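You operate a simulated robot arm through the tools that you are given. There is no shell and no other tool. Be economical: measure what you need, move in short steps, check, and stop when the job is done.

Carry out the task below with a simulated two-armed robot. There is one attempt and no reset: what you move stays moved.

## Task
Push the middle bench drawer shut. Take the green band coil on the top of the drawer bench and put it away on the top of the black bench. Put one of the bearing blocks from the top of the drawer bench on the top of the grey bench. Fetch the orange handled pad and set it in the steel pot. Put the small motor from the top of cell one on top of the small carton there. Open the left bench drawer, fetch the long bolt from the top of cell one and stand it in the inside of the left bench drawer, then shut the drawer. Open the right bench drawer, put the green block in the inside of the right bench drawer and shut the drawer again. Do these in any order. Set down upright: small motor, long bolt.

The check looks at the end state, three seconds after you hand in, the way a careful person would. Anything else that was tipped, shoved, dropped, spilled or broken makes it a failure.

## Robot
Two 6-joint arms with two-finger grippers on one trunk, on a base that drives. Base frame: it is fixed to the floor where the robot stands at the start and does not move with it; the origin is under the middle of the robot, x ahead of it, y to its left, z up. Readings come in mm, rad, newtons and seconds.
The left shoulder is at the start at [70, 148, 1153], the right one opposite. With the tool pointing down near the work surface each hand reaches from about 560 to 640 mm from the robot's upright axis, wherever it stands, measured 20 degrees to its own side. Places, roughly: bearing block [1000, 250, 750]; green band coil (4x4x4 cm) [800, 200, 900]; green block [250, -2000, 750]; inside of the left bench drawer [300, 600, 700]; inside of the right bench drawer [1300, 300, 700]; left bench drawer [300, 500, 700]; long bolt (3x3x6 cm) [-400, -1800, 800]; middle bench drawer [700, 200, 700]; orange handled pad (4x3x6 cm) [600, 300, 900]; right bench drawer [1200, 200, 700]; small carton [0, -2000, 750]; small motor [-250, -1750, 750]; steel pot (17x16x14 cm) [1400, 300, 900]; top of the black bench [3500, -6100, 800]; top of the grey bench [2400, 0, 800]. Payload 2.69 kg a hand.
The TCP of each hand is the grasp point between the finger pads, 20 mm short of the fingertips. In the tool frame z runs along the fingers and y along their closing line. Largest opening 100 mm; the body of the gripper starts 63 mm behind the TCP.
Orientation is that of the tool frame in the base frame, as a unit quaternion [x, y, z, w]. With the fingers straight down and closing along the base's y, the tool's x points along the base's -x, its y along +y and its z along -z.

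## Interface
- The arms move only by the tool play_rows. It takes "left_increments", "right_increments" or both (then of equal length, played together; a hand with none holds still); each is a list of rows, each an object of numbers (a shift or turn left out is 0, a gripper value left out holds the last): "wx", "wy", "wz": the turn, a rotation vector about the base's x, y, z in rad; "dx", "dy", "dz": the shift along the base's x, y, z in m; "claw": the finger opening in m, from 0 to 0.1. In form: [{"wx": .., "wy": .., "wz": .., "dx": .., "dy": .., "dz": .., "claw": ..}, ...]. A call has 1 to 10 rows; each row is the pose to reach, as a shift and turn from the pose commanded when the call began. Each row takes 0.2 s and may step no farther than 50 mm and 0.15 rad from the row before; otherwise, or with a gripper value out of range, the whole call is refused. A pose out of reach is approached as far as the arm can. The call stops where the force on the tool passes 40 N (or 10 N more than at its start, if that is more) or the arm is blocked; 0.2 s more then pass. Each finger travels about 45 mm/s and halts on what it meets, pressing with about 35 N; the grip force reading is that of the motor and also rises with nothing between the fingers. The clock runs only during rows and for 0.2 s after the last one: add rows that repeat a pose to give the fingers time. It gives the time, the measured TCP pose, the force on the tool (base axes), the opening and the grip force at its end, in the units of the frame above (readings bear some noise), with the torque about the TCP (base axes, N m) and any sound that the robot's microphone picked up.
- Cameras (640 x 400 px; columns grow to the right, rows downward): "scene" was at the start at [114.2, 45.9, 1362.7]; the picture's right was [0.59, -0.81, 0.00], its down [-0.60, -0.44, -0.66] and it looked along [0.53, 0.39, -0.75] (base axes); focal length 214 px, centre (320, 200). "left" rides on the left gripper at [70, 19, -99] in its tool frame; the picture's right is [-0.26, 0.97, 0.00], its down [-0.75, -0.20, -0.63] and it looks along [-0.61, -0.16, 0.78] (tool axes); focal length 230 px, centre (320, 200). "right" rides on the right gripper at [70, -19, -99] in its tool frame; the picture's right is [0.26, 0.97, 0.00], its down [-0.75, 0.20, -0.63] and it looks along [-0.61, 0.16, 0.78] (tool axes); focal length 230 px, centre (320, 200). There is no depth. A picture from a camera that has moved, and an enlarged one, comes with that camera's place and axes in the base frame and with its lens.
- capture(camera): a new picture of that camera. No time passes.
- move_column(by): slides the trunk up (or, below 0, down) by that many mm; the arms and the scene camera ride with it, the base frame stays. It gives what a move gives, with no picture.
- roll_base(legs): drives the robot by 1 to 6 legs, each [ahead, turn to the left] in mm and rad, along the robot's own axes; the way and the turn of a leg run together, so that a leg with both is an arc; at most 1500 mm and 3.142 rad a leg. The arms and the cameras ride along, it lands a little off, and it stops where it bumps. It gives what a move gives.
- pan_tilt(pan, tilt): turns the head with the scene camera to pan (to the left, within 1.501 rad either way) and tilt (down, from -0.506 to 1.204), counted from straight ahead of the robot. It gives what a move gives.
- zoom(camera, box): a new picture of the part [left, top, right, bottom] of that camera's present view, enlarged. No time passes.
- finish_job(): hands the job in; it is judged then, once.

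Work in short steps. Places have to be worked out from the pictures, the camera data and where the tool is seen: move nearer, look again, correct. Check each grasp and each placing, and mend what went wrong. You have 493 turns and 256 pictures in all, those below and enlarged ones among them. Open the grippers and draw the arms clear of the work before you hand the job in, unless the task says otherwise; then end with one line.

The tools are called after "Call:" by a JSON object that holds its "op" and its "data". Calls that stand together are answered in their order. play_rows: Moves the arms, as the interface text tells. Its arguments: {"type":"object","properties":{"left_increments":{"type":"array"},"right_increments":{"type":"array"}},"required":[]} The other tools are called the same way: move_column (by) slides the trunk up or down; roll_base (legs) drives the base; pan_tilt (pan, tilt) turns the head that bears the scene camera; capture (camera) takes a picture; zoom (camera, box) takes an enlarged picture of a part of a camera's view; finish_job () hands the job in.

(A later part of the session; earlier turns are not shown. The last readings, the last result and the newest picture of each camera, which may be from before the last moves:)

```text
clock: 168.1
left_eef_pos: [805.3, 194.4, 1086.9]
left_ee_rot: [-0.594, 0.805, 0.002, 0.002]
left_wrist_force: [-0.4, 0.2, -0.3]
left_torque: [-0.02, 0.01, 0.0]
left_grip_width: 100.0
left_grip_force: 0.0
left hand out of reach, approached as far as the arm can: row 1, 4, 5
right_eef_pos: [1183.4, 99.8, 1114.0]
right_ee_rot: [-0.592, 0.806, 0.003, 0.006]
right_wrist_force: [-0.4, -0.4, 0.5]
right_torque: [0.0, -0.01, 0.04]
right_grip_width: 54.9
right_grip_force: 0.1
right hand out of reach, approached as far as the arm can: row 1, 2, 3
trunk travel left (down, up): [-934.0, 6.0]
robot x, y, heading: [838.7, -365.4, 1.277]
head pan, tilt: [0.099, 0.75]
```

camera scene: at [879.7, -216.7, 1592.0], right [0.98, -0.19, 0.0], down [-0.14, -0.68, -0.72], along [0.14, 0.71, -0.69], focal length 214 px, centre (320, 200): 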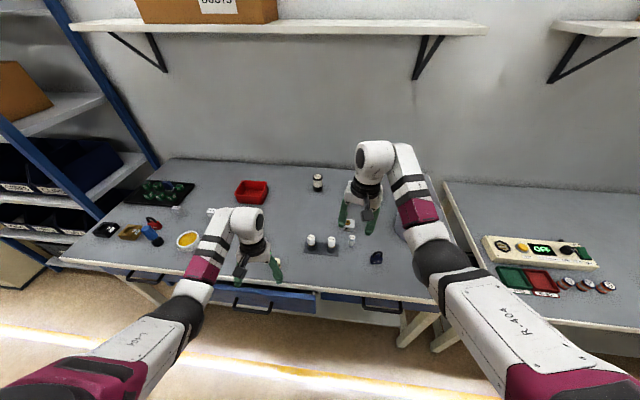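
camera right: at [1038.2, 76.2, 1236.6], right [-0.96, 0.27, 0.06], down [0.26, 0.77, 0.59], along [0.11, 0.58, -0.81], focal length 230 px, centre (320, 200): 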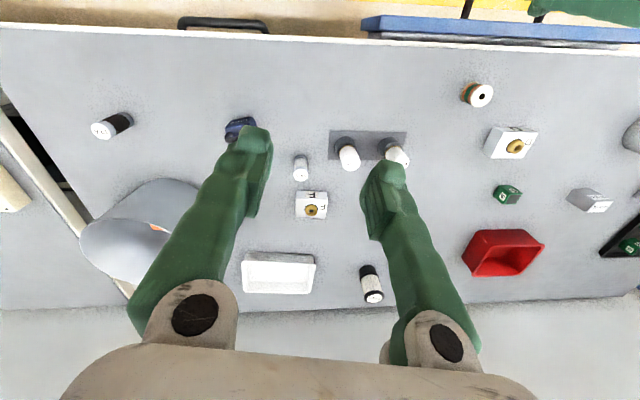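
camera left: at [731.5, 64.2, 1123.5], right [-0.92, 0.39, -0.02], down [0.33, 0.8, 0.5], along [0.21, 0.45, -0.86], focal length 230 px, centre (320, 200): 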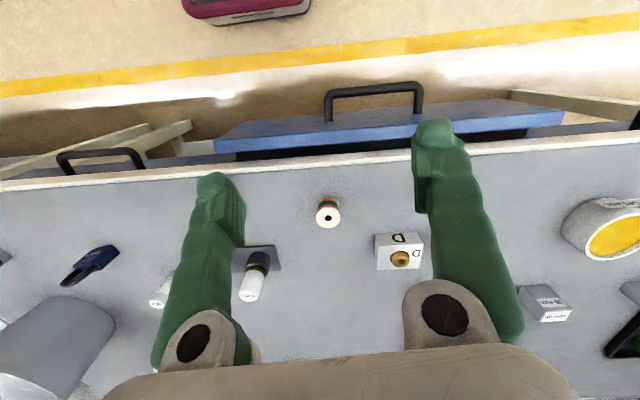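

Both arms are well posed again. I lower the left arm 50 mm relative and lower the trunk 100, then look for the coil.

Call:
{"op": "play_rows", "data": {"left_increments": [{"dz": -0.025, "dy": 0.01}, {"dz": -0.05, "dy": 0.02}, {"dz": -0.05, "dy": 0.02}]}}

Call:
{"op": "move_column", "data": {"by": -110}}

Call:
{"op": "capture", "data": {"camera": "left"}}

```text
clock: 168.9
left_eef_pos: [819.3, 191.7, 1045.4]
left_ee_rot: [-0.6, 0.8, 0.002, 0.002]
left_wrist_force: [0.3, -0.4, -0.2]
left_torque: [-0.02, 0.02, -0.01]
left_grip_width: 100.0
left_grip_force: 0.0
left hand out of reach, approached as far as the arm can: row 1, 2, 3
right_eef_pos: [1182.8, 100.5, 1114.3]
right_ee_rot: [-0.592, 0.806, 0.004, 0.005]
right_wrist_force: [0.2, -0.2, 0.6]
right_torque: [0.0, 0.0, -0.02]
right_grip_width: 54.9
right_grip_force: 0.0
trunk travel left (down, up): [-934.0, 6.0]
robot x, y, heading: [833.6, -366.0, 1.273]
head pan, tilt: [0.099, 0.75]
```

```text
clock: 170.3
left_eef_pos: [818.3, 190.4, 936.1]
left_ee_rot: [-0.599, 0.801, 0.002, 0.003]
left_wrist_force: [0.2, 0.1, 0.0]
left_torque: [0.01, -0.01, 0.01]
left_grip_width: 100.2
left_grip_force: 0.0
right_eef_pos: [1182.9, 98.7, 1005.0]
right_ee_rot: [-0.592, 0.806, 0.004, 0.006]
right_wrist_force: [0.0, -0.9, -0.5]
right_torque: [0.03, 0.02, 0.01]
right_grip_width: 54.9
right_grip_force: 0.1
trunk travel left (down, up): [-824.0, 116.0]
robot x, y, heading: [841.9, -367.7, 1.275]
head pan, tilt: [0.099, 0.75]
```

```text
175 pictures are left
camera left: at [780.3, 128.1, 1034.4], right [-0.85, 0.52, 0.0], down [0.4, 0.66, 0.63], along [0.33, 0.54, -0.77], focal length 230 px, centre (320, 200)
```

left: 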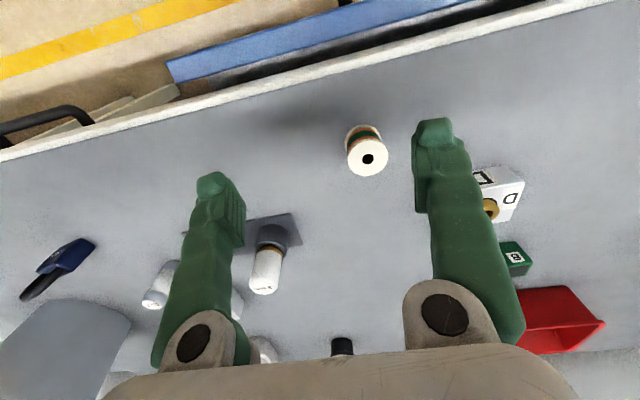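

The coil is at about (795,222). I drive ahead 36 mm and shift the left hand sideways over it.

Call:
{"op": "roll_base", "data": {"legs": [[36, 0]]}}

Call:
{"op": "play_rows", "data": {"left_increments": [{"dx": -0.017}, {"dx": -0.033}, {"dx": -0.033, "dz": -0.02}]}}

Call:
{"op": "capture", "data": {"camera": "left"}}

```text
clock: 171.2
left_eef_pos: [828.2, 222.9, 936.5]
left_ee_rot: [-0.599, 0.801, 0.002, 0.003]
left_wrist_force: [1.0, 1.2, -0.1]
left_torque: [-0.1, 0.04, 0.02]
left_grip_width: 100.0
left_grip_force: 0.0
right_eef_pos: [1194.3, 132.6, 1004.8]
right_ee_rot: [-0.592, 0.806, 0.003, 0.008]
right_wrist_force: [0.7, 0.4, 0.0]
right_torque: [-0.03, 0.0, -0.01]
right_grip_width: 54.9
right_grip_force: 0.0
trunk travel left (down, up): [-824.0, 116.0]
robot x, y, heading: [848.4, -331.5, 1.277]
head pan, tilt: [0.099, 0.75]
```

```text
clock: 171.9
left_eef_pos: [797.5, 205.7, 925.4]
left_ee_rot: [-0.602, 0.798, 0.005, 0.008]
left_wrist_force: [0.0, 0.6, -0.2]
left_torque: [0.04, -0.02, 0.0]
left_grip_width: 100.0
left_grip_force: 0.1
left hand out of reach, approached as far as the arm can: row 3
right_eef_pos: [1191.2, 122.1, 1010.1]
right_ee_rot: [-0.593, 0.805, 0.007, 0.011]
right_wrist_force: [-0.8, -0.5, 0.1]
right_torque: [0.05, 0.03, -0.01]
right_grip_width: 54.9
right_grip_force: 0.0
trunk travel left (down, up): [-824.0, 116.0]
robot x, y, heading: [846.4, -329.1, 1.277]
head pan, tilt: [0.099, 0.75]
```

```text
174 pictures are left
camera left: at [759.2, 142.2, 1023.3], right [-0.86, 0.51, 0.0], down [0.39, 0.65, 0.65], along [0.33, 0.56, -0.76], focal length 230 px, centre (320, 200)
```

left: 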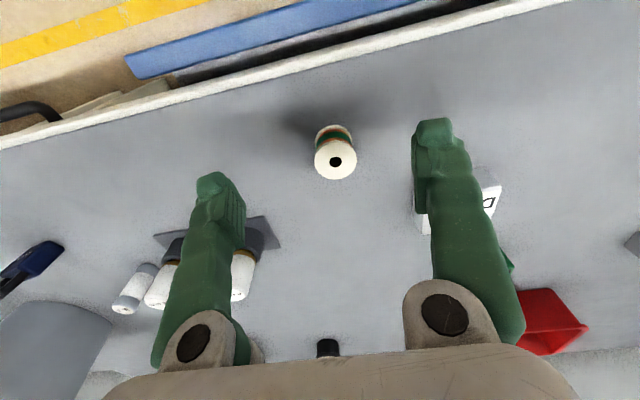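

Call:
{"op": "play_rows", "data": {"left_increments": [{"dx": -0.004, "dy": 0.008}, {"dx": -0.004, "dy": 0.016}, {"dx": -0.004, "dy": 0.016, "dz": -0.02}]}}

Call:
{"op": "capture", "data": {"camera": "left"}}

```text
clock: 172.8
left_eef_pos: [802.0, 210.2, 914.1]
left_ee_rot: [-0.606, 0.796, 0.004, 0.007]
left_wrist_force: [-0.1, 1.2, -0.6]
left_torque: [-0.01, 0.01, 0.01]
left_grip_width: 100.0
left_grip_force: 0.1
left hand out of reach, approached as far as the arm can: row 1, 2, 3
right_eef_pos: [1193.8, 126.7, 1008.5]
right_ee_rot: [-0.592, 0.806, 0.005, 0.01]
right_wrist_force: [-0.1, -1.1, -0.1]
right_torque: [-0.04, 0.01, 0.0]
right_grip_width: 55.1
right_grip_force: 0.0
trunk travel left (down, up): [-824.0, 116.0]
robot x, y, heading: [848.2, -330.2, 1.27]
head pan, tilt: [0.099, 0.75]
```

```text
173 pictures are left
camera left: at [764.7, 146.2, 1011.4], right [-0.86, 0.51, 0.0], down [0.39, 0.66, 0.64], along [0.32, 0.56, -0.77], focal length 230 px, centre (320, 200)
```

left: 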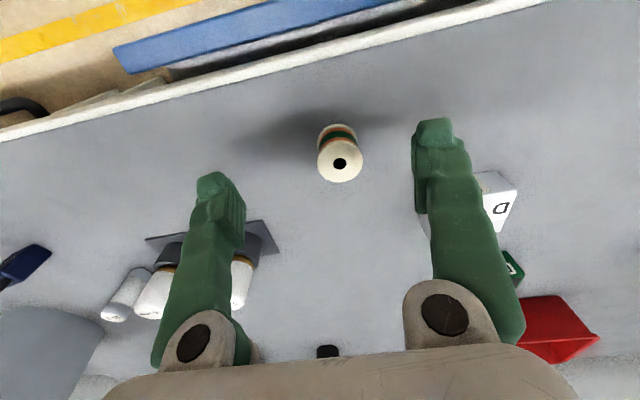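

At this low relative height the reach shrinks. I raise the left arm 60 mm and put it at r≈555, then use the trunk for lowering.

Call:
{"op": "play_rows", "data": {"left_increments": [{"dz": 0.03}, {"dz": 0.06}, {"dz": 0.06, "dx": -0.01, "dy": 0.011}, {"dz": 0.06, "dx": -0.01, "dy": 0.011}]}}

Call:
{"op": "capture", "data": {"camera": "left"}}

```text
clock: 173.8
left_eef_pos: [789.7, 224.7, 972.2]
left_ee_rot: [-0.599, 0.801, 0.003, 0.007]
left_wrist_force: [0.2, 0.0, 0.8]
left_torque: [-0.01, 0.02, -0.02]
left_grip_width: 100.0
left_grip_force: 0.1
left hand out of reach, approached as far as the arm can: row 2, 3, 4
right_eef_pos: [1191.9, 125.1, 1009.3]
right_ee_rot: [-0.593, 0.805, 0.005, 0.01]
right_wrist_force: [0.9, 0.3, 0.6]
right_torque: [0.0, -0.01, 0.0]
right_grip_width: 54.9
right_grip_force: 0.2
trunk travel left (down, up): [-824.0, 116.0]
robot x, y, heading: [848.9, -330.3, 1.279]
head pan, tilt: [0.099, 0.75]
```

```text
172 pictures are left
camera left: at [751.9, 161.5, 1068.8], right [-0.85, 0.52, 0.0], down [0.4, 0.65, 0.64], along [0.33, 0.55, -0.77], focal length 230 px, centre (320, 200)
```

left: 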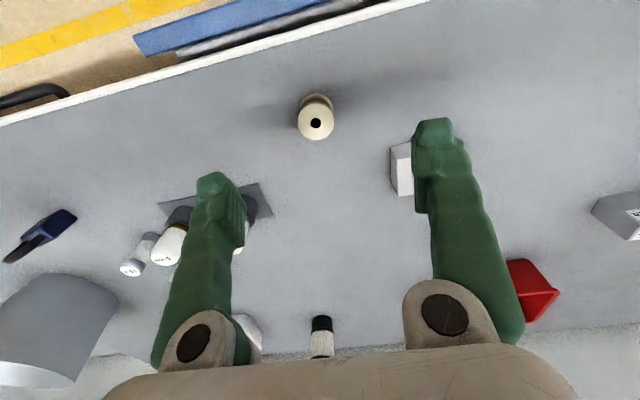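

The hand is over the coil (793,222). I lower the trunk 75 mm and check.

Call:
{"op": "move_column", "data": {"by": -75}}

Call:
{"op": "capture", "data": {"camera": "left"}}

```text
clock: 174.9
left_eef_pos: [792.3, 224.5, 896.3]
left_ee_rot: [-0.599, 0.801, 0.004, 0.006]
left_wrist_force: [-0.1, -0.7, -0.9]
left_torque: [-0.01, -0.02, 0.02]
left_grip_width: 100.0
left_grip_force: 0.1
right_eef_pos: [1191.4, 125.9, 932.0]
right_ee_rot: [-0.592, 0.806, 0.005, 0.01]
right_wrist_force: [0.8, 1.0, 0.5]
right_torque: [0.0, 0.01, -0.03]
right_grip_width: 54.9
right_grip_force: 0.1
trunk travel left (down, up): [-749.0, 191.0]
robot x, y, heading: [845.8, -332.8, 1.277]
head pan, tilt: [0.099, 0.75]
```

```text
171 pictures are left
camera left: at [752.1, 161.7, 993.5], right [-0.85, 0.52, 0.0], down [0.4, 0.65, 0.64], along [0.33, 0.55, -0.77], focal length 230 px, centre (320, 200)
```

left: 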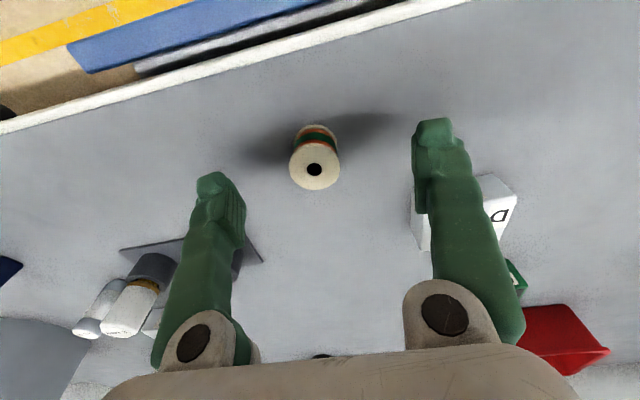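

Well centred. I descend 32 mm with the arm and close.

Call:
{"op": "play_rows", "data": {"left_increments": [{"dz": -0.016, "claw": 0.09}, {"dz": -0.032, "claw": 0.08}, {"dz": -0.032, "claw": 0.08}]}}

Call:
{"op": "capture", "data": {"camera": "left"}}

```text
clock: 175.7
left_eef_pos: [793.7, 219.4, 865.3]
left_ee_rot: [-0.602, 0.798, 0.005, 0.008]
left_wrist_force: [-0.8, -0.3, -0.5]
left_torque: [0.01, -0.01, -0.01]
left_grip_width: 80.0
left_grip_force: 0.0
left hand out of reach, approached as far as the arm can: row 2, 3
right_eef_pos: [1192.6, 125.2, 933.2]
right_ee_rot: [-0.591, 0.806, 0.005, 0.011]
right_wrist_force: [0.2, -0.1, 0.3]
right_torque: [-0.04, -0.02, 0.0]
right_grip_width: 54.9
right_grip_force: 0.0
trunk travel left (down, up): [-749.0, 191.0]
robot x, y, heading: [848.7, -331.8, 1.273]
head pan, tilt: [0.099, 0.75]
```

```text
170 pictures are left
camera left: at [756.2, 154.9, 964.5], right [-0.86, 0.51, 0.0], down [0.39, 0.66, 0.64], along [0.33, 0.55, -0.77], focal length 230 px, centre (320, 200)
```

left: 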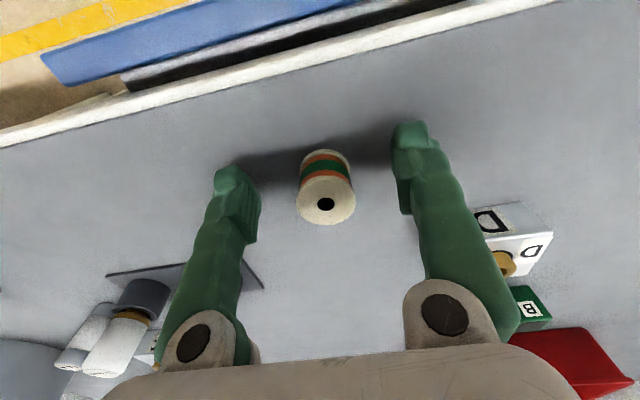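

Good; I close.

Call:
{"op": "play_rows", "data": {"left_increments": [{"claw": 0.05}, {"claw": 0.02}, {"claw": 0.0}, {"claw": 0.0}, {"claw": 0.0}]}}

Call:
{"op": "play_rows", "data": {"left_increments": [{"dz": 0.007}, {"dz": 0.015}, {"dz": 0.025}]}}

Call:
{"op": "capture", "data": {"camera": "left"}}

```text
clock: 176.9
left_eef_pos: [795.2, 218.7, 867.1]
left_ee_rot: [-0.603, 0.798, 0.003, 0.008]
left_wrist_force: [1.2, 0.6, -0.4]
left_torque: [-0.01, 0.01, -0.02]
left_grip_width: 29.6
left_grip_force: 35.1
right_eef_pos: [1192.8, 125.6, 932.8]
right_ee_rot: [-0.593, 0.805, 0.005, 0.011]
right_wrist_force: [-0.5, 0.0, -0.8]
right_torque: [-0.02, 0.03, 0.01]
right_grip_width: 55.3
right_grip_force: 0.0
trunk travel left (down, up): [-749.0, 191.0]
robot x, y, heading: [846.4, -331.9, 1.279]
head pan, tilt: [0.099, 0.75]
```

```text
clock: 177.7
left_eef_pos: [794.7, 220.5, 890.4]
left_ee_rot: [-0.6, 0.8, 0.004, 0.008]
left_wrist_force: [-0.6, -0.2, -1.2]
left_torque: [-0.03, 0.01, -0.02]
left_grip_width: 29.3
left_grip_force: 34.7
right_eef_pos: [1192.2, 125.4, 933.0]
right_ee_rot: [-0.592, 0.806, 0.005, 0.011]
right_wrist_force: [-0.5, -0.6, 0.5]
right_torque: [0.02, -0.01, 0.03]
right_grip_width: 54.9
right_grip_force: 0.1
trunk travel left (down, up): [-749.0, 191.0]
robot x, y, heading: [846.4, -331.0, 1.273]
head pan, tilt: [0.099, 0.75]
```

```text
169 pictures are left
camera left: at [755.1, 156.9, 988.4], right [-0.85, 0.52, 0.0], down [0.4, 0.65, 0.64], along [0.33, 0.55, -0.77], focal length 230 px, centre (320, 200)
```

left: 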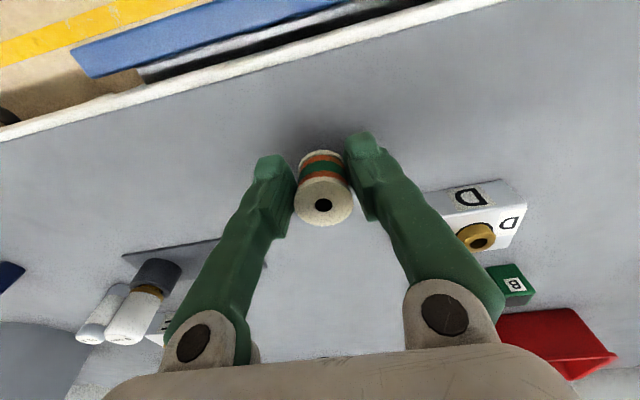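

The coil is held. I raise the trunk, back off, and drive toward the black bench by way of a waypoint in the open floor.

Call:
{"op": "move_column", "data": {"by": 110}}

Call:
{"op": "roll_base", "data": {"legs": [[-150, 0], [0, -2.213], [1357, 0], [1357, 0], [1357, 0]]}}

Call:
{"op": "pan_tilt", "data": {"pan": -0.1, "tilt": 0.3}}

Call:
{"op": "capture", "data": {"camera": "scene"}}

```text
clock: 179.1
left_eef_pos: [793.2, 219.5, 1000.5]
left_ee_rot: [-0.599, 0.801, 0.003, 0.008]
left_wrist_force: [0.5, 0.4, -1.1]
left_torque: [-0.02, -0.01, 0.04]
left_grip_width: 29.4
left_grip_force: 35.3
right_eef_pos: [1191.8, 126.3, 1042.6]
right_ee_rot: [-0.592, 0.806, 0.006, 0.01]
right_wrist_force: [0.5, -0.8, -0.3]
right_torque: [0.01, 0.0, 0.02]
right_grip_width: 55.0
right_grip_force: 0.1
trunk travel left (down, up): [-859.0, 81.0]
robot x, y, heading: [846.8, -330.7, 1.274]
head pan, tilt: [0.099, 0.75]
```

```text
clock: 204.9
left_eef_pos: [3558.6, -4123.3, 1000.4]
left_ee_rot: [0.463, 0.887, -0.005, 0.007]
left_wrist_force: [0.1, 0.1, 0.5]
left_torque: [0.0, 0.0, 0.0]
left_grip_width: 29.3
left_grip_force: 35.0
right_eef_pos: [3235.5, -4374.8, 1043.3]
right_ee_rot: [0.47, 0.882, -0.007, 0.009]
right_wrist_force: [0.7, -0.5, -0.6]
right_torque: [-0.01, 0.01, 0.01]
right_grip_width: 55.0
right_grip_force: 0.1
trunk travel left (down, up): [-859.0, 81.0]
robot x, y, heading: [3092.6, -3820.2, -0.973]
head pan, tilt: [0.099, 0.75]
```

```text
clock: 205.8
left_eef_pos: [3560.2, -4124.5, 999.7]
left_ee_rot: [0.463, 0.886, -0.006, 0.006]
left_wrist_force: [-0.1, -0.2, -0.8]
left_torque: [0.0, -0.04, -0.01]
left_grip_width: 29.3
left_grip_force: 35.1
right_eef_pos: [3237.0, -4375.0, 1043.3]
right_ee_rot: [0.47, 0.883, -0.007, 0.009]
right_wrist_force: [0.3, -0.1, 0.2]
right_torque: [-0.03, 0.02, 0.01]
right_grip_width: 55.2
right_grip_force: 0.1
trunk travel left (down, up): [-859.0, 81.0]
robot x, y, heading: [3097.3, -3822.4, -0.972]
head pan, tilt: [-0.099, 0.3]
```

```text
168 pictures are left
camera scene: at [3169.0, -3944.7, 1558.6], right [-0.88, -0.48, 0.0], down [-0.14, 0.26, -0.95], along [0.46, -0.84, -0.3], focal length 214 px, centre (320, 200)
```

scene: 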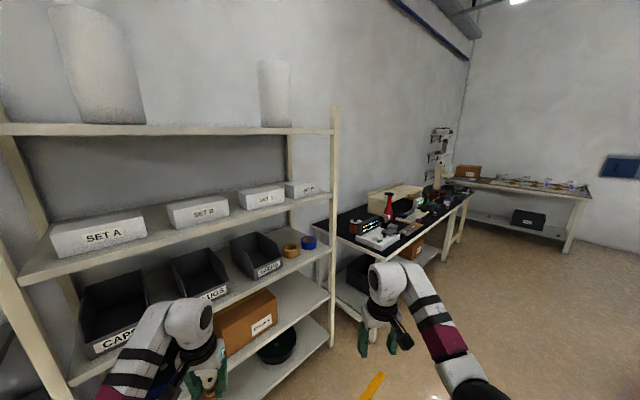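

I'm near the storage rack; the black-topped bench front is at u≈4800. I zoom to look for free space on it.

Call:
{"op": "zoom", "data": {"camera": "scene", "box": [300, 160, 500, 285]}}

```text
3.20 times, centred on (400, 222) of scene
camera zoom: at [3169.0, -3944.7, 1558.6], right [-0.88, -0.48, 0.0], down [-0.14, 0.26, -0.95], along [0.46, -0.84, -0.3], focal length 686 px, centre (64, 128)
```

zoom: 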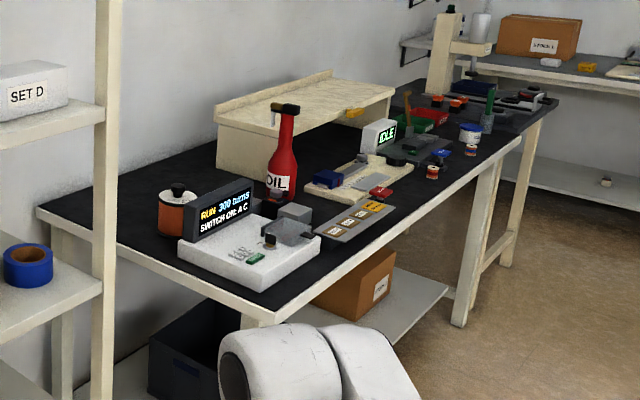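

The bench is crowded but has gaps. I drive to a stand in front of it, facing it, to look from closer.

Call:
{"op": "roll_base", "data": {"legs": [[0, -0.831], [928, 0], [928, 0], [0, 1.494]]}}

Call:
{"op": "pan_tilt", "data": {"pan": 0.0, "tilt": 0.6}}

Call:
{"op": "capture", "data": {"camera": "scene"}}

```text
clock: 220.9
left_eef_pos: [3275.2, -5575.8, 1000.0]
left_ee_rot: [0.134, 0.991, -0.003, 0.009]
left_wrist_force: [0.0, 0.8, -0.5]
left_torque: [-0.01, -0.05, -0.02]
left_grip_width: 29.3
left_grip_force: 35.4
right_eef_pos: [3189.5, -5974.1, 1042.4]
right_ee_rot: [0.143, 0.99, -0.003, 0.013]
right_wrist_force: [-0.2, 0.2, 1.3]
right_torque: [-0.02, 0.01, -0.02]
right_grip_width: 54.7
right_grip_force: 0.1
trunk travel left (down, up): [-859.0, 81.0]
robot x, y, heading: [2726.2, -5634.0, -0.279]
head pan, tilt: [-0.099, 0.3]
```

```text
clock: 221.7
left_eef_pos: [3276.9, -5575.7, 999.9]
left_ee_rot: [0.133, 0.991, -0.003, 0.007]
left_wrist_force: [-0.1, -0.2, 0.1]
left_torque: [0.02, 0.01, -0.02]
left_grip_width: 29.3
left_grip_force: 34.9
right_eef_pos: [3190.0, -5975.0, 1044.3]
right_ee_rot: [0.141, 0.99, -0.003, 0.013]
right_wrist_force: [0.0, -0.5, -0.4]
right_torque: [-0.02, 0.04, 0.0]
right_grip_width: 54.8
right_grip_force: 0.1
trunk travel left (down, up): [-859.0, 81.0]
robot x, y, heading: [2726.1, -5641.3, -0.281]
head pan, tilt: [0.0, 0.6]
```

```text
166 pictures are left
camera scene: at [2859.7, -5677.3, 1531.3], right [-0.28, -0.96, 0.0], down [-0.54, 0.15, -0.83], along [0.79, -0.23, -0.56], focal length 214 px, centre (320, 200)
```

scene: 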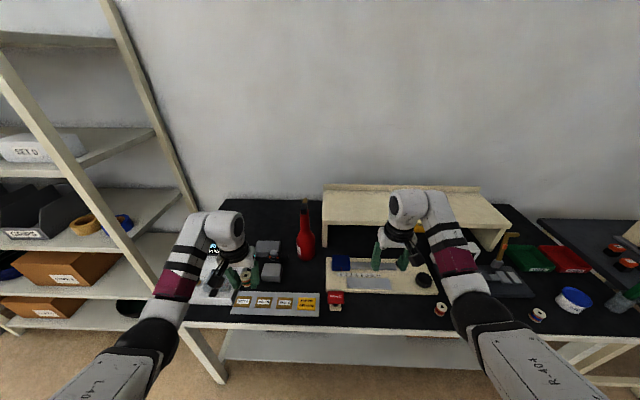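

There is a free strip in front of the beige tray, about (3173,-6000). I move 418 mm along the bench so the left hand comes over it.

Call:
{"op": "roll_base", "data": {"legs": [[0, -1.54], [419, 0], [0, 1.513]]}}

Call:
{"op": "capture", "data": {"camera": "scene"}}

Call:
{"op": "capture", "data": {"camera": "left"}}

```text
clock: 231.8
left_eef_pos: [3171.5, -5997.4, 1000.5]
left_ee_rot: [0.143, 0.99, -0.003, 0.008]
left_wrist_force: [0.0, 0.4, -0.8]
left_torque: [-0.01, 0.01, 0.02]
left_grip_width: 29.5
left_grip_force: 35.4
right_eef_pos: [3076.2, -6395.1, 1043.4]
right_ee_rot: [0.151, 0.988, -0.004, 0.015]
right_wrist_force: [0.4, -0.6, 0.0]
right_torque: [0.05, 0.01, 0.03]
right_grip_width: 54.8
right_grip_force: 0.1
trunk travel left (down, up): [-859.0, 81.0]
robot x, y, heading: [2619.6, -6054.2, -0.297]
head pan, tilt: [0.0, 0.6]
```

```text
165 pictures are left
camera scene: at [2751.6, -6092.6, 1531.3], right [-0.29, -0.96, 0.0], down [-0.54, 0.17, -0.83], along [0.79, -0.24, -0.56], focal length 214 px, centre (320, 200)
```

scene: 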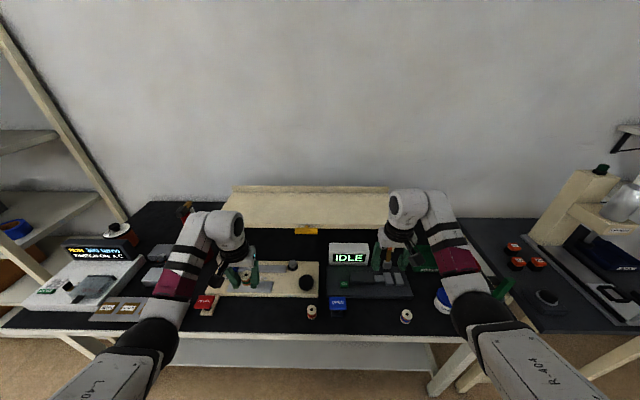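

```text
164 pictures are left
camera left: at [3106.5, -5959.6, 1098.5], right [0.52, 0.85, 0.0], down [0.65, -0.4, 0.64], along [0.55, -0.33, -0.77], focal length 230 px, centre (320, 200)
```

left: 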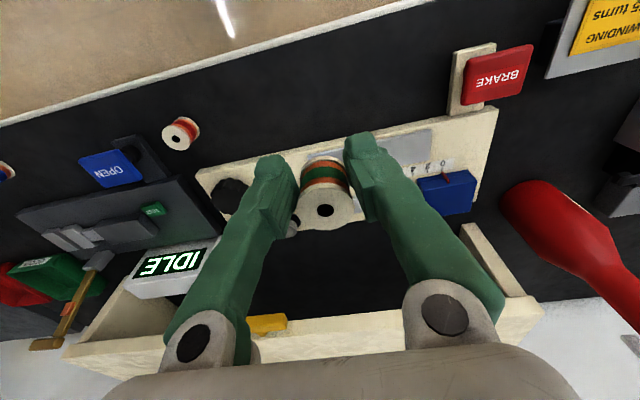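

The free strip is directly below the coil. I lower the trunk 145 and check.

Call:
{"op": "move_column", "data": {"by": -145}}

Call:
{"op": "capture", "data": {"camera": "left"}}

Call:
{"op": "capture", "data": {"camera": "right"}}

```text
clock: 233.5
left_eef_pos: [3170.7, -5997.8, 856.4]
left_ee_rot: [0.142, 0.99, -0.003, 0.009]
left_wrist_force: [0.5, 0.0, -0.7]
left_torque: [0.01, -0.01, 0.02]
left_grip_width: 29.7
left_grip_force: 34.6
right_eef_pos: [3076.3, -6394.9, 897.9]
right_ee_rot: [0.151, 0.988, -0.005, 0.014]
right_wrist_force: [0.0, 1.2, 0.2]
right_torque: [0.02, -0.01, 0.03]
right_grip_width: 55.0
right_grip_force: 0.0
trunk travel left (down, up): [-714.0, 226.0]
robot x, y, heading: [2615.7, -6056.3, -0.294]
head pan, tilt: [0.0, 0.6]
```

```text
163 pictures are left
camera left: at [3106.6, -5959.3, 953.5], right [0.52, 0.85, 0.0], down [0.65, -0.4, 0.64], along [0.55, -0.33, -0.77], focal length 230 px, centre (320, 200)
```

left: 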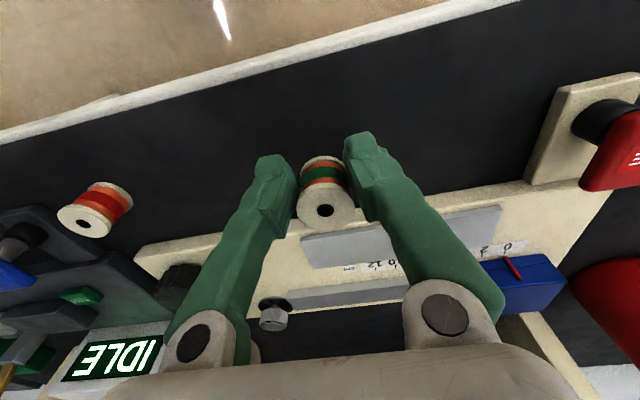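

```text
162 pictures are left
camera right: at [3002.0, -6390.3, 996.6], right [0.04, 1.0, -0.01], down [0.76, -0.02, 0.65], along [0.65, -0.04, -0.76], focal length 230 px, centre (320, 200)
```

right: 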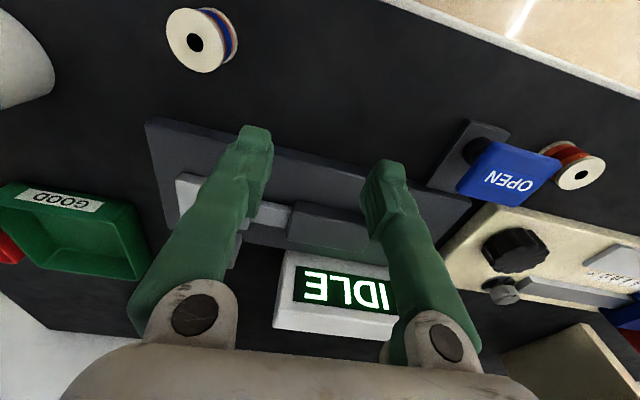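

The right hand hovers over another device, so I lower the remainder with the left arm only.

Call:
{"op": "play_rows", "data": {"left_increments": [{"dz": -0.01}, {"dz": -0.016}, {"dz": -0.02}, {"dz": -0.023}, {"dz": -0.026}]}}

Call:
{"op": "capture", "data": {"camera": "left"}}

```text
clock: 234.7
left_eef_pos: [3169.1, -5998.3, 832.0]
left_ee_rot: [0.139, 0.99, -0.003, 0.009]
left_wrist_force: [-0.9, -0.1, -0.3]
left_torque: [-0.01, 0.0, 0.02]
left_grip_width: 29.4
left_grip_force: 34.7
right_eef_pos: [3076.8, -6394.7, 897.3]
right_ee_rot: [0.15, 0.989, -0.005, 0.014]
right_wrist_force: [0.6, 0.2, 0.1]
right_torque: [-0.02, 0.01, -0.04]
right_grip_width: 55.1
right_grip_force: 0.1
trunk travel left (down, up): [-714.0, 226.0]
robot x, y, heading: [2618.1, -6054.8, -0.295]
head pan, tilt: [0.0, 0.6]
```

```text
161 pictures are left
camera left: at [3104.2, -5960.5, 928.7], right [0.51, 0.86, 0.0], down [0.66, -0.39, 0.64], along [0.55, -0.33, -0.76], focal length 230 px, centre (320, 200)
```

left: 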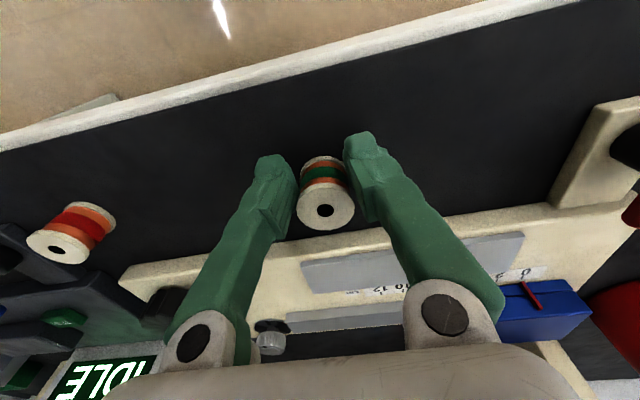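

The neighbour coil's top triangulates to z≈843, so the bench is ≈803; nearly touching. I step down to contact.

Call:
{"op": "play_rows", "data": {"left_increments": [{"dz": -0.002}, {"dz": -0.004}, {"dz": -0.006}]}}

```text
clock: 235.5
left_eef_pos: [3166.2, -6000.0, 826.9]
left_ee_rot: [0.138, 0.99, -0.003, 0.01]
left_wrist_force: [-0.2, 1.1, 1.1]
left_torque: [0.0, -0.04, -0.02]
left_grip_width: 29.0
left_grip_force: 34.9
left hand out of reach, approached as far as the arm can: row 1, 2, 3
right_eef_pos: [3075.8, -6395.1, 898.5]
right_ee_rot: [0.15, 0.989, -0.005, 0.014]
right_wrist_force: [-0.1, 0.8, 1.0]
right_torque: [0.0, 0.0, 0.02]
right_grip_width: 54.9
right_grip_force: 0.0
trunk travel left (down, up): [-714.0, 226.0]
robot x, y, heading: [2618.1, -6051.8, -0.295]
head pan, tilt: [0.0, 0.6]
```

Call:
{"op": "move_column", "data": {"by": -4}}

Call:
{"op": "zoom", "data": {"camera": "left", "box": [220, 110, 420, 260]}}

```text
clock: 236.0
left_eef_pos: [3166.9, -5999.5, 825.8]
left_ee_rot: [0.139, 0.99, -0.004, 0.014]
left_wrist_force: [4.3, 2.8, 22.8]
left_torque: [0.08, -0.28, 0.03]
left_grip_width: 29.4
left_grip_force: 35.2
right_eef_pos: [3074.8, -6394.0, 896.6]
right_ee_rot: [0.15, 0.988, -0.004, 0.016]
right_wrist_force: [-0.4, 1.0, -0.2]
right_torque: [-0.02, -0.03, 0.0]
right_grip_width: 55.2
right_grip_force: 0.0
trunk travel left (down, up): [-710.0, 230.0]
robot x, y, heading: [2616.8, -6049.8, -0.296]
head pan, tilt: [0.0, 0.6]
```

```text
2.67 times, centred on (320, 185) of left
camera zoom: at [3101.1, -5961.9, 923.4], right [0.51, 0.86, 0.0], down [0.65, -0.39, 0.65], along [0.56, -0.33, -0.76], focal length 614 px, centre (320, 240)
```

zoom: 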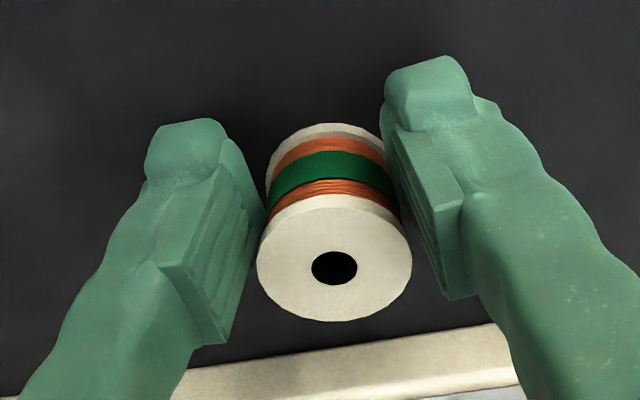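

Contact at 23 N. I raise the trunk 3 mm to relieve the load and open the fingers, then lift and check.

Call:
{"op": "move_column", "data": {"by": 3}}

Call:
{"op": "play_rows", "data": {"left_increments": [{"claw": 0.035}, {"claw": 0.05}, {"claw": 0.065}, {"claw": 0.07}]}}

Call:
{"op": "move_column", "data": {"by": 150}}

Call:
{"op": "capture", "data": {"camera": "left"}}

```text
clock: 236.5
left_eef_pos: [3165.0, -6000.9, 827.0]
left_ee_rot: [0.139, 0.99, -0.003, 0.01]
left_wrist_force: [6.3, 0.5, 15.9]
left_torque: [-0.02, -0.3, 0.01]
left_grip_width: 29.1
left_grip_force: 34.9
right_eef_pos: [3076.2, -6395.7, 898.8]
right_ee_rot: [0.15, 0.989, -0.004, 0.015]
right_wrist_force: [-0.1, 0.0, 0.5]
right_torque: [0.0, 0.01, -0.03]
right_grip_width: 54.9
right_grip_force: 0.1
trunk travel left (down, up): [-713.0, 227.0]
robot x, y, heading: [2617.0, -6051.0, -0.297]
head pan, tilt: [0.0, 0.6]
```

```text
clock: 237.5
left_eef_pos: [3166.2, -5998.8, 825.1]
left_ee_rot: [0.138, 0.99, -0.003, 0.01]
left_wrist_force: [-0.2, -0.2, 0.3]
left_torque: [0.01, -0.03, 0.03]
left_grip_width: 70.3
left_grip_force: 0.0
right_eef_pos: [3077.4, -6395.8, 898.1]
right_ee_rot: [0.15, 0.989, -0.005, 0.015]
right_wrist_force: [0.5, 0.9, -0.4]
right_torque: [-0.01, 0.01, -0.01]
right_grip_width: 54.9
right_grip_force: 0.0
trunk travel left (down, up): [-713.0, 227.0]
robot x, y, heading: [2618.9, -6046.5, -0.296]
head pan, tilt: [0.0, 0.6]
```

```text
clock: 239.3
left_eef_pos: [3166.7, -5999.1, 975.3]
left_ee_rot: [0.138, 0.99, -0.003, 0.009]
left_wrist_force: [0.1, -0.5, 0.0]
left_torque: [0.02, 0.01, 0.0]
left_grip_width: 69.7
left_grip_force: 0.1
right_eef_pos: [3076.7, -6395.7, 1048.9]
right_ee_rot: [0.15, 0.989, -0.005, 0.014]
right_wrist_force: [0.5, 0.0, 0.6]
right_torque: [-0.01, 0.01, -0.02]
right_grip_width: 55.2
right_grip_force: 0.0
trunk travel left (down, up): [-863.0, 77.0]
robot x, y, heading: [2619.5, -6052.1, -0.296]
head pan, tilt: [0.0, 0.6]
```

```text
159 pictures are left
camera left: at [3102.6, -5962.0, 1073.1], right [0.51, 0.86, 0.0], down [0.66, -0.39, 0.64], along [0.55, -0.33, -0.76], focal length 230 px, centre (320, 200)
```

left: 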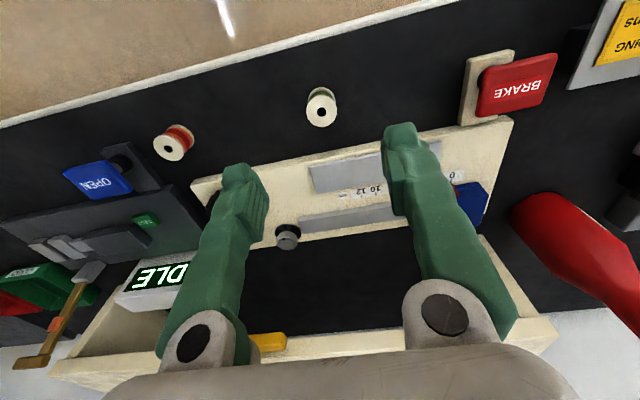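

The coil stands on the black bench. Now I drive to cell one, by the open aisle.

Call:
{"op": "roll_base", "data": {"legs": [[-150, 0], [0, 1.558], [1285, 0], [1285, 0], [0, 1.147], [1326, 0]]}}

```text
clock: 265.8
left_eef_pos: [1636.7, -2554.3, 975.1]
left_ee_rot: [0.946, -0.324, -0.009, -0.005]
left_wrist_force: [-0.6, 0.3, -0.3]
left_torque: [0.02, -0.03, -0.02]
left_grip_width: 69.8
left_grip_force: 0.1
right_eef_pos: [1867.9, -2219.1, 1048.1]
right_ee_rot: [0.942, -0.335, -0.013, -0.007]
right_wrist_force: [-0.3, -0.9, 0.5]
right_torque: [0.05, 0.01, 0.0]
right_grip_width: 55.0
right_grip_force: 0.0
trunk travel left (down, up): [-863.0, 77.0]
robot x, y, heading: [2162.8, -2711.3, 2.467]
head pan, tilt: [0.0, 0.6]
```

Call:
{"op": "roll_base", "data": {"legs": [[0, -0.097], [1299, 0], [1299, 0], [0, 2.033]]}}

Call:
{"op": "pan_tilt", "data": {"pan": 0.0, "tilt": 0.5}}

Call:
{"op": "capture", "data": {"camera": "scene"}}

```text
clock: 283.9
left_eef_pos: [369.4, -1429.6, 974.0]
left_ee_rot: [0.797, 0.603, -0.009, 0.004]
left_wrist_force: [-0.5, 0.4, 0.2]
left_torque: [0.01, -0.02, 0.02]
left_grip_width: 70.0
left_grip_force: 0.1
right_eef_pos: [-26.6, -1340.3, 1047.2]
right_ee_rot: [0.805, 0.594, -0.014, 0.008]
right_wrist_force: [0.4, 0.1, 0.3]
right_torque: [-0.02, 0.01, -0.02]
right_grip_width: 54.8
right_grip_force: 0.0
trunk travel left (down, up): [-863.0, 77.0]
robot x, y, heading: [317.7, -881.3, -1.865]
head pan, tilt: [0.0, 0.6]
```

```text
clock: 284.6
left_eef_pos: [369.5, -1429.9, 974.9]
left_ee_rot: [0.797, 0.604, -0.009, 0.004]
left_wrist_force: [-0.9, 0.4, -0.1]
left_torque: [0.0, -0.01, 0.01]
left_grip_width: 70.0
left_grip_force: 0.0
right_eef_pos: [-25.5, -1340.0, 1047.9]
right_ee_rot: [0.804, 0.595, -0.015, 0.007]
right_wrist_force: [-0.2, -0.1, -0.1]
right_torque: [0.0, 0.0, -0.02]
right_grip_width: 54.9
right_grip_force: 0.1
trunk travel left (down, up): [-863.0, 77.0]
robot x, y, heading: [313.7, -881.0, -1.864]
head pan, tilt: [0.0, 0.499]
```

```text
158 pictures are left
camera scene: at [276.4, -1016.6, 1544.3], right [-0.96, 0.29, 0.0], down [0.14, 0.46, -0.88], along [-0.25, -0.84, -0.48], focal length 214 px, centre (320, 200)
```

scene: 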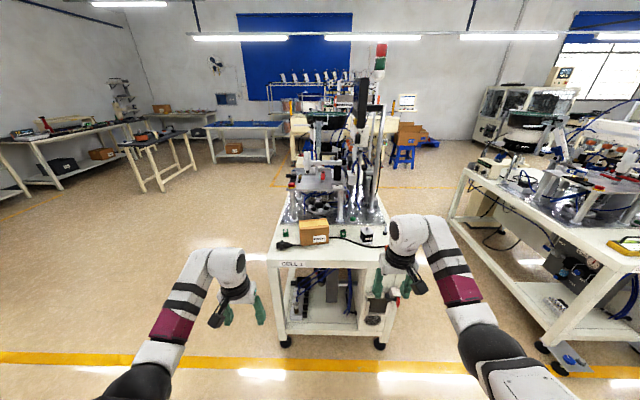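

Cell one is in view. I zoom on its front deck.

Call:
{"op": "zoom", "data": {"camera": "scene", "box": [250, 180, 410, 280]}}

```text
4.00 times, centred on (330, 230) of scene
camera zoom: at [276.4, -1016.6, 1544.3], right [-0.96, 0.29, 0.0], down [0.14, 0.46, -0.88], along [-0.25, -0.84, -0.48], focal length 858 px, centre (280, 80)
```

zoom: 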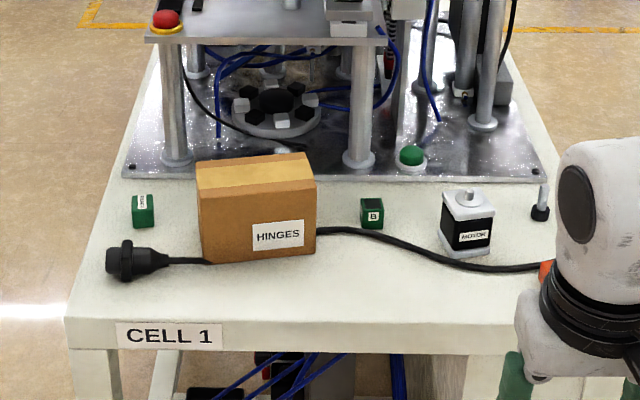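

Motor ≈(-266,-1882), bolt ≈(-392,-1891), carton ≈(14,-2004), green block (left one) ≈(175,-2048); the deck front is at n≈-1690. I drive to a stand for taking the motor with the left hand.

Call:
{"op": "roll_base", "data": {"legs": [[0, -0.792], [653, 0], [0, 0.776]]}}

Call:
{"op": "capture", "data": {"camera": "scene"}}

Call:
{"op": "capture", "data": {"camera": "left"}}

```text
clock: 292.2
left_eef_pos: [-200.0, -1744.3, 975.8]
left_ee_rot: [0.801, 0.599, -0.009, 0.004]
left_wrist_force: [0.0, -0.7, 0.2]
left_torque: [0.04, 0.04, -0.01]
left_grip_width: 69.9
left_grip_force: 0.2
right_eef_pos: [-596.3, -1651.2, 1048.5]
right_ee_rot: [0.808, 0.588, -0.015, 0.009]
right_wrist_force: [0.1, 0.4, 0.2]
right_torque: [0.01, -0.03, 0.01]
right_grip_width: 54.9
right_grip_force: 0.1
trunk travel left (down, up): [-863.0, 77.0]
robot x, y, heading: [-241.5, -1194.8, -1.876]
head pan, tilt: [0.0, 0.499]
```

```text
156 pictures are left
camera scene: at [-289.3, -1330.0, 1544.3], right [-0.95, 0.3, 0.0], down [0.14, 0.46, -0.88], along [-0.26, -0.84, -0.48], focal length 214 px, centre (320, 200)
```

scene: 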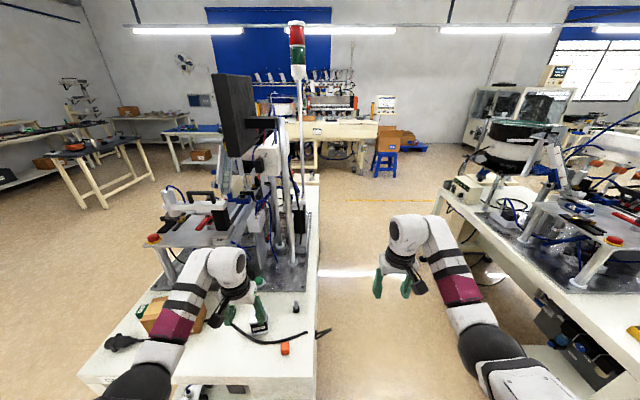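

```text
155 pictures are left
camera left: at [-162.9, -1680.5, 1073.4], right [0.85, -0.52, 0.0], down [-0.4, -0.65, 0.64], along [-0.33, -0.55, -0.76], focal length 230 px, centre (320, 200)
```

left: 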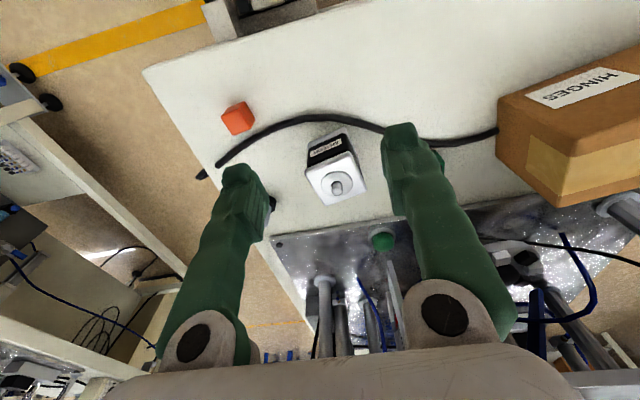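

I move ahead 115 mm so the left hand comes near the motor, then look.

Call:
{"op": "roll_base", "data": {"legs": [[115, 0]]}}

Call:
{"op": "capture", "data": {"camera": "left"}}

Call:
{"op": "capture", "data": {"camera": "scene"}}

```text
clock: 293.9
left_eef_pos: [-223.3, -1831.8, 981.4]
left_ee_rot: [0.799, 0.601, -0.011, 0.007]
left_wrist_force: [-1.6, -1.0, -1.0]
left_torque: [0.08, -0.04, 0.01]
left_grip_width: 69.8
left_grip_force: 0.1
right_eef_pos: [-626.0, -1759.2, 1054.6]
right_ee_rot: [0.806, 0.587, -0.052, 0.045]
right_wrist_force: [-0.6, -1.8, 0.1]
right_torque: [0.05, -0.01, -0.02]
right_grip_width: 54.9
right_grip_force: 0.0
trunk travel left (down, up): [-863.0, 77.0]
robot x, y, heading: [-281.2, -1305.7, -1.871]
head pan, tilt: [0.0, 0.499]
stopped in leg 1: the robot was blocked; the commanded pose is now the measured one
```

```text
154 pictures are left
camera left: at [-187.0, -1768.8, 1078.3], right [0.86, -0.52, 0.01], down [-0.4, -0.65, 0.65], along [-0.33, -0.56, -0.76], focal length 230 px, centre (320, 200)
```

left: 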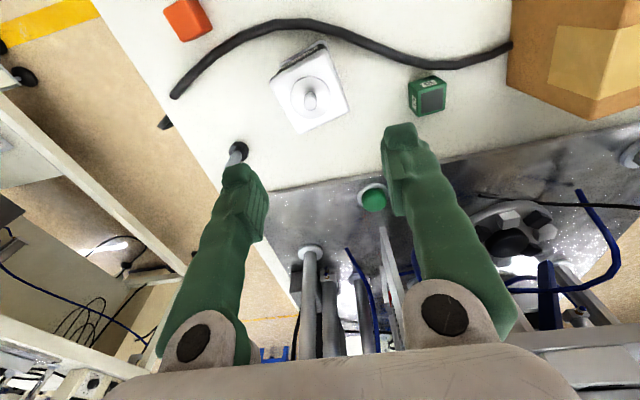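

```text
153 pictures are left
camera scene: at [-324.6, -1448.3, 1543.6], right [-0.96, 0.3, 0.0], down [0.14, 0.46, -0.88], along [-0.26, -0.84, -0.48], focal length 214 px, centre (320, 200)
```

scene: 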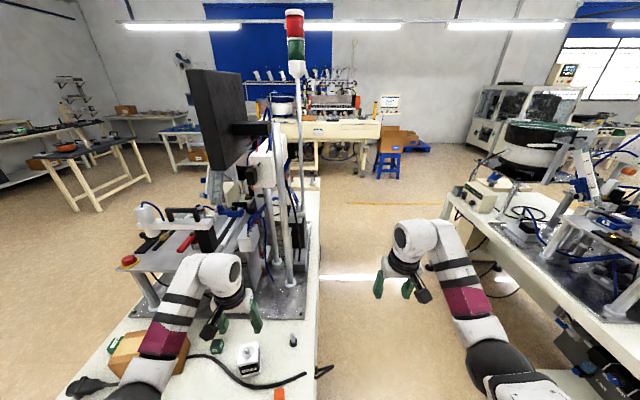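

The base again reports a block with the right arm jiggling; I put the right arm in a more comfortable, level pose (lower, in free air).

Call:
{"op": "play_rows", "data": {"right_increments": [{"wx": 0.045, "wy": -0.01, "dz": -0.015}, {"wx": 0.09, "wy": -0.02, "dz": -0.03}, {"wx": 0.134, "wy": -0.031, "dz": -0.045}, {"wx": 0.134, "wy": -0.031, "dz": -0.045}]}}

```text
clock: 294.9
left_eef_pos: [-222.5, -1827.4, 984.8]
left_ee_rot: [0.799, 0.601, -0.014, 0.01]
left_wrist_force: [-0.7, 0.4, 0.3]
left_torque: [-0.06, -0.04, -0.02]
left_grip_width: 70.0
left_grip_force: 0.0
right_eef_pos: [-623.3, -1752.7, 1012.7]
right_ee_rot: [0.808, 0.589, 0.0, -0.001]
right_wrist_force: [0.7, 0.1, 0.4]
right_torque: [-0.02, 0.03, 0.01]
right_grip_width: 55.1
right_grip_force: 0.0
right hand out of reach, approached as far as the arm can: row 1
trunk travel left (down, up): [-863.0, 77.0]
robot x, y, heading: [-281.6, -1307.8, -1.874]
head pan, tilt: [0.0, 0.499]
```

By triangulation the motor's top is at z≈870 at (-222,-1813), its sides turned about -5°. I rotate the left tool by +0.185 and shift to centre, then lower part way.

Call:
{"op": "play_rows", "data": {"left_increments": [{"wz": 0.092, "dy": 0.007}, {"wz": 0.185, "dy": 0.013}, {"wz": 0.185, "dy": 0.013, "wx": 0.02}]}}

Call:
{"op": "move_column", "data": {"by": -70}}

Call:
{"op": "capture", "data": {"camera": "left"}}

```text
clock: 295.7
left_eef_pos: [-223.1, -1826.5, 971.7]
left_ee_rot: [0.739, 0.673, -0.007, 0.001]
left_wrist_force: [-1.2, 0.7, -0.6]
left_torque: [0.0, -0.01, 0.03]
left_grip_width: 70.2
left_grip_force: 0.1
left hand out of reach, approached as far as the arm can: row 1, 2, 3
right_eef_pos: [-623.8, -1753.1, 1012.3]
right_ee_rot: [0.808, 0.589, 0.001, -0.001]
right_wrist_force: [-0.2, -0.3, 0.4]
right_torque: [-0.02, 0.01, 0.01]
right_grip_width: 54.8
right_grip_force: 0.1
trunk travel left (down, up): [-863.0, 77.0]
robot x, y, heading: [-280.9, -1305.3, -1.869]
head pan, tilt: [0.0, 0.499]
```

```text
clock: 296.8
left_eef_pos: [-221.9, -1824.5, 902.6]
left_ee_rot: [0.74, 0.673, -0.007, 0.001]
left_wrist_force: [-0.2, -0.7, -0.2]
left_torque: [0.0, 0.01, -0.02]
left_grip_width: 70.0
left_grip_force: 0.2
right_eef_pos: [-624.4, -1752.9, 942.1]
right_ee_rot: [0.808, 0.589, 0.001, -0.002]
right_wrist_force: [0.0, -0.8, 0.2]
right_torque: [0.0, 0.04, -0.02]
right_grip_width: 55.1
right_grip_force: 0.0
trunk travel left (down, up): [-793.0, 147.0]
robot x, y, heading: [-281.1, -1304.1, -1.873]
head pan, tilt: [0.0, 0.499]
```

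```text
152 pictures are left
camera left: at [-197.1, -1756.6, 1000.5], right [0.94, -0.35, 0.0], down [-0.27, -0.72, 0.64], along [-0.23, -0.6, -0.77], focal length 230 px, centre (320, 200)
```

left: 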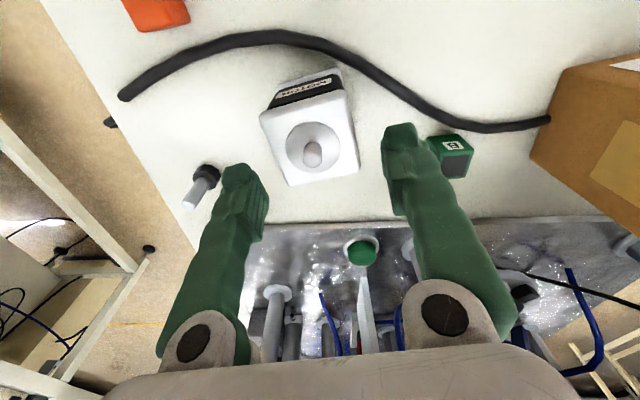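

The hand is at its inner reach limit; I back 40 mm so the arm can extend properly over the motor.

Call:
{"op": "roll_base", "data": {"legs": [[-40, 0]]}}

Call:
{"op": "play_rows", "data": {"left_increments": [{"dx": -0.007, "dy": -0.014}, {"dx": -0.014, "dy": -0.028}, {"dx": -0.014, "dy": -0.028}]}}

Call:
{"op": "capture", "data": {"camera": "left"}}

```text
clock: 297.6
left_eef_pos: [-212.7, -1791.7, 899.7]
left_ee_rot: [0.74, 0.673, -0.005, 0.0]
left_wrist_force: [-0.9, -0.4, -0.5]
left_torque: [0.05, -0.01, 0.01]
left_grip_width: 69.8
left_grip_force: 0.0
right_eef_pos: [-613.5, -1721.9, 939.1]
right_ee_rot: [0.808, 0.589, 0.004, -0.004]
right_wrist_force: [0.2, -1.5, -0.7]
right_torque: [0.08, -0.02, -0.02]
right_grip_width: 55.0
right_grip_force: 0.1
trunk travel left (down, up): [-793.0, 147.0]
robot x, y, heading: [-267.9, -1272.5, -1.873]
head pan, tilt: [0.0, 0.499]
```

```text
clock: 298.4
left_eef_pos: [-224.7, -1816.1, 902.6]
left_ee_rot: [0.74, 0.673, -0.007, 0.002]
left_wrist_force: [-0.7, -0.5, 0.6]
left_torque: [-0.05, 0.02, -0.02]
left_grip_width: 69.8
left_grip_force: 0.0
right_eef_pos: [-611.6, -1716.0, 943.6]
right_ee_rot: [0.808, 0.589, 0.001, -0.002]
right_wrist_force: [0.3, 0.4, 0.5]
right_torque: [0.02, 0.0, -0.04]
right_grip_width: 55.2
right_grip_force: 0.0
trunk travel left (down, up): [-793.0, 147.0]
robot x, y, heading: [-272.1, -1267.6, -1.87]
head pan, tilt: [0.0, 0.499]
```

```text
151 pictures are left
camera left: at [-198.8, -1746.7, 1000.6], right [0.94, -0.35, 0.0], down [-0.27, -0.72, 0.64], along [-0.23, -0.6, -0.77], focal length 230 px, centre (320, 200)
```

left: 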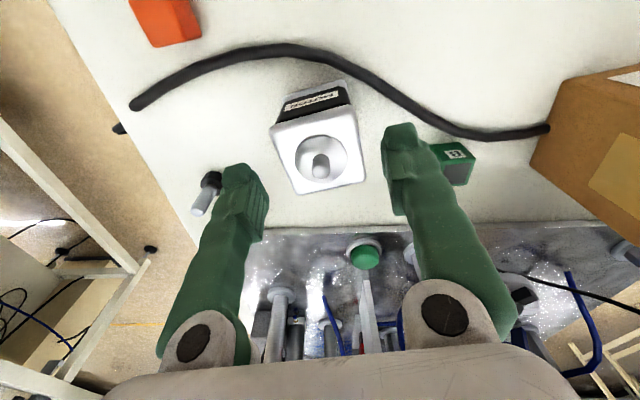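

Centred over the motor. I lower the trunk 55 mm and then check before closing.

Call:
{"op": "move_column", "data": {"by": -55}}

Call:
{"op": "capture", "data": {"camera": "left"}}

```text
clock: 299.4
left_eef_pos: [-224.2, -1816.7, 847.2]
left_ee_rot: [0.74, 0.672, -0.007, 0.003]
left_wrist_force: [-0.1, -0.2, 1.1]
left_torque: [0.03, -0.03, 0.02]
left_grip_width: 70.0
left_grip_force: 0.0
right_eef_pos: [-611.8, -1715.8, 887.7]
right_ee_rot: [0.808, 0.589, 0.001, -0.002]
right_wrist_force: [0.0, 0.4, -0.3]
right_torque: [-0.01, 0.04, -0.02]
right_grip_width: 55.0
right_grip_force: 0.1
trunk travel left (down, up): [-738.0, 202.0]
robot x, y, heading: [-272.3, -1269.0, -1.869]
head pan, tilt: [0.0, 0.499]
```

```text
150 pictures are left
camera left: at [-199.3, -1747.8, 945.1], right [0.94, -0.35, 0.0], down [-0.27, -0.72, 0.64], along [-0.23, -0.6, -0.77], focal length 230 px, centre (320, 200)
```

left: 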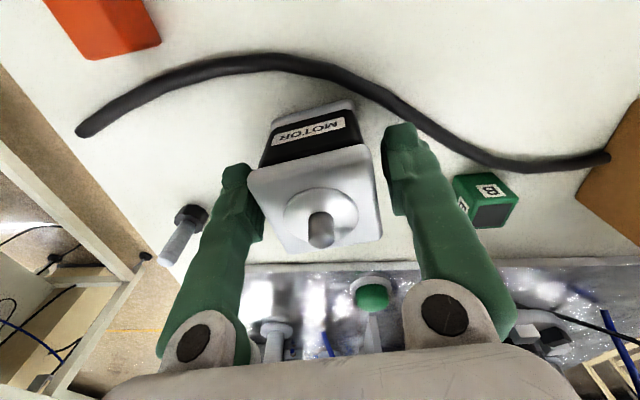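

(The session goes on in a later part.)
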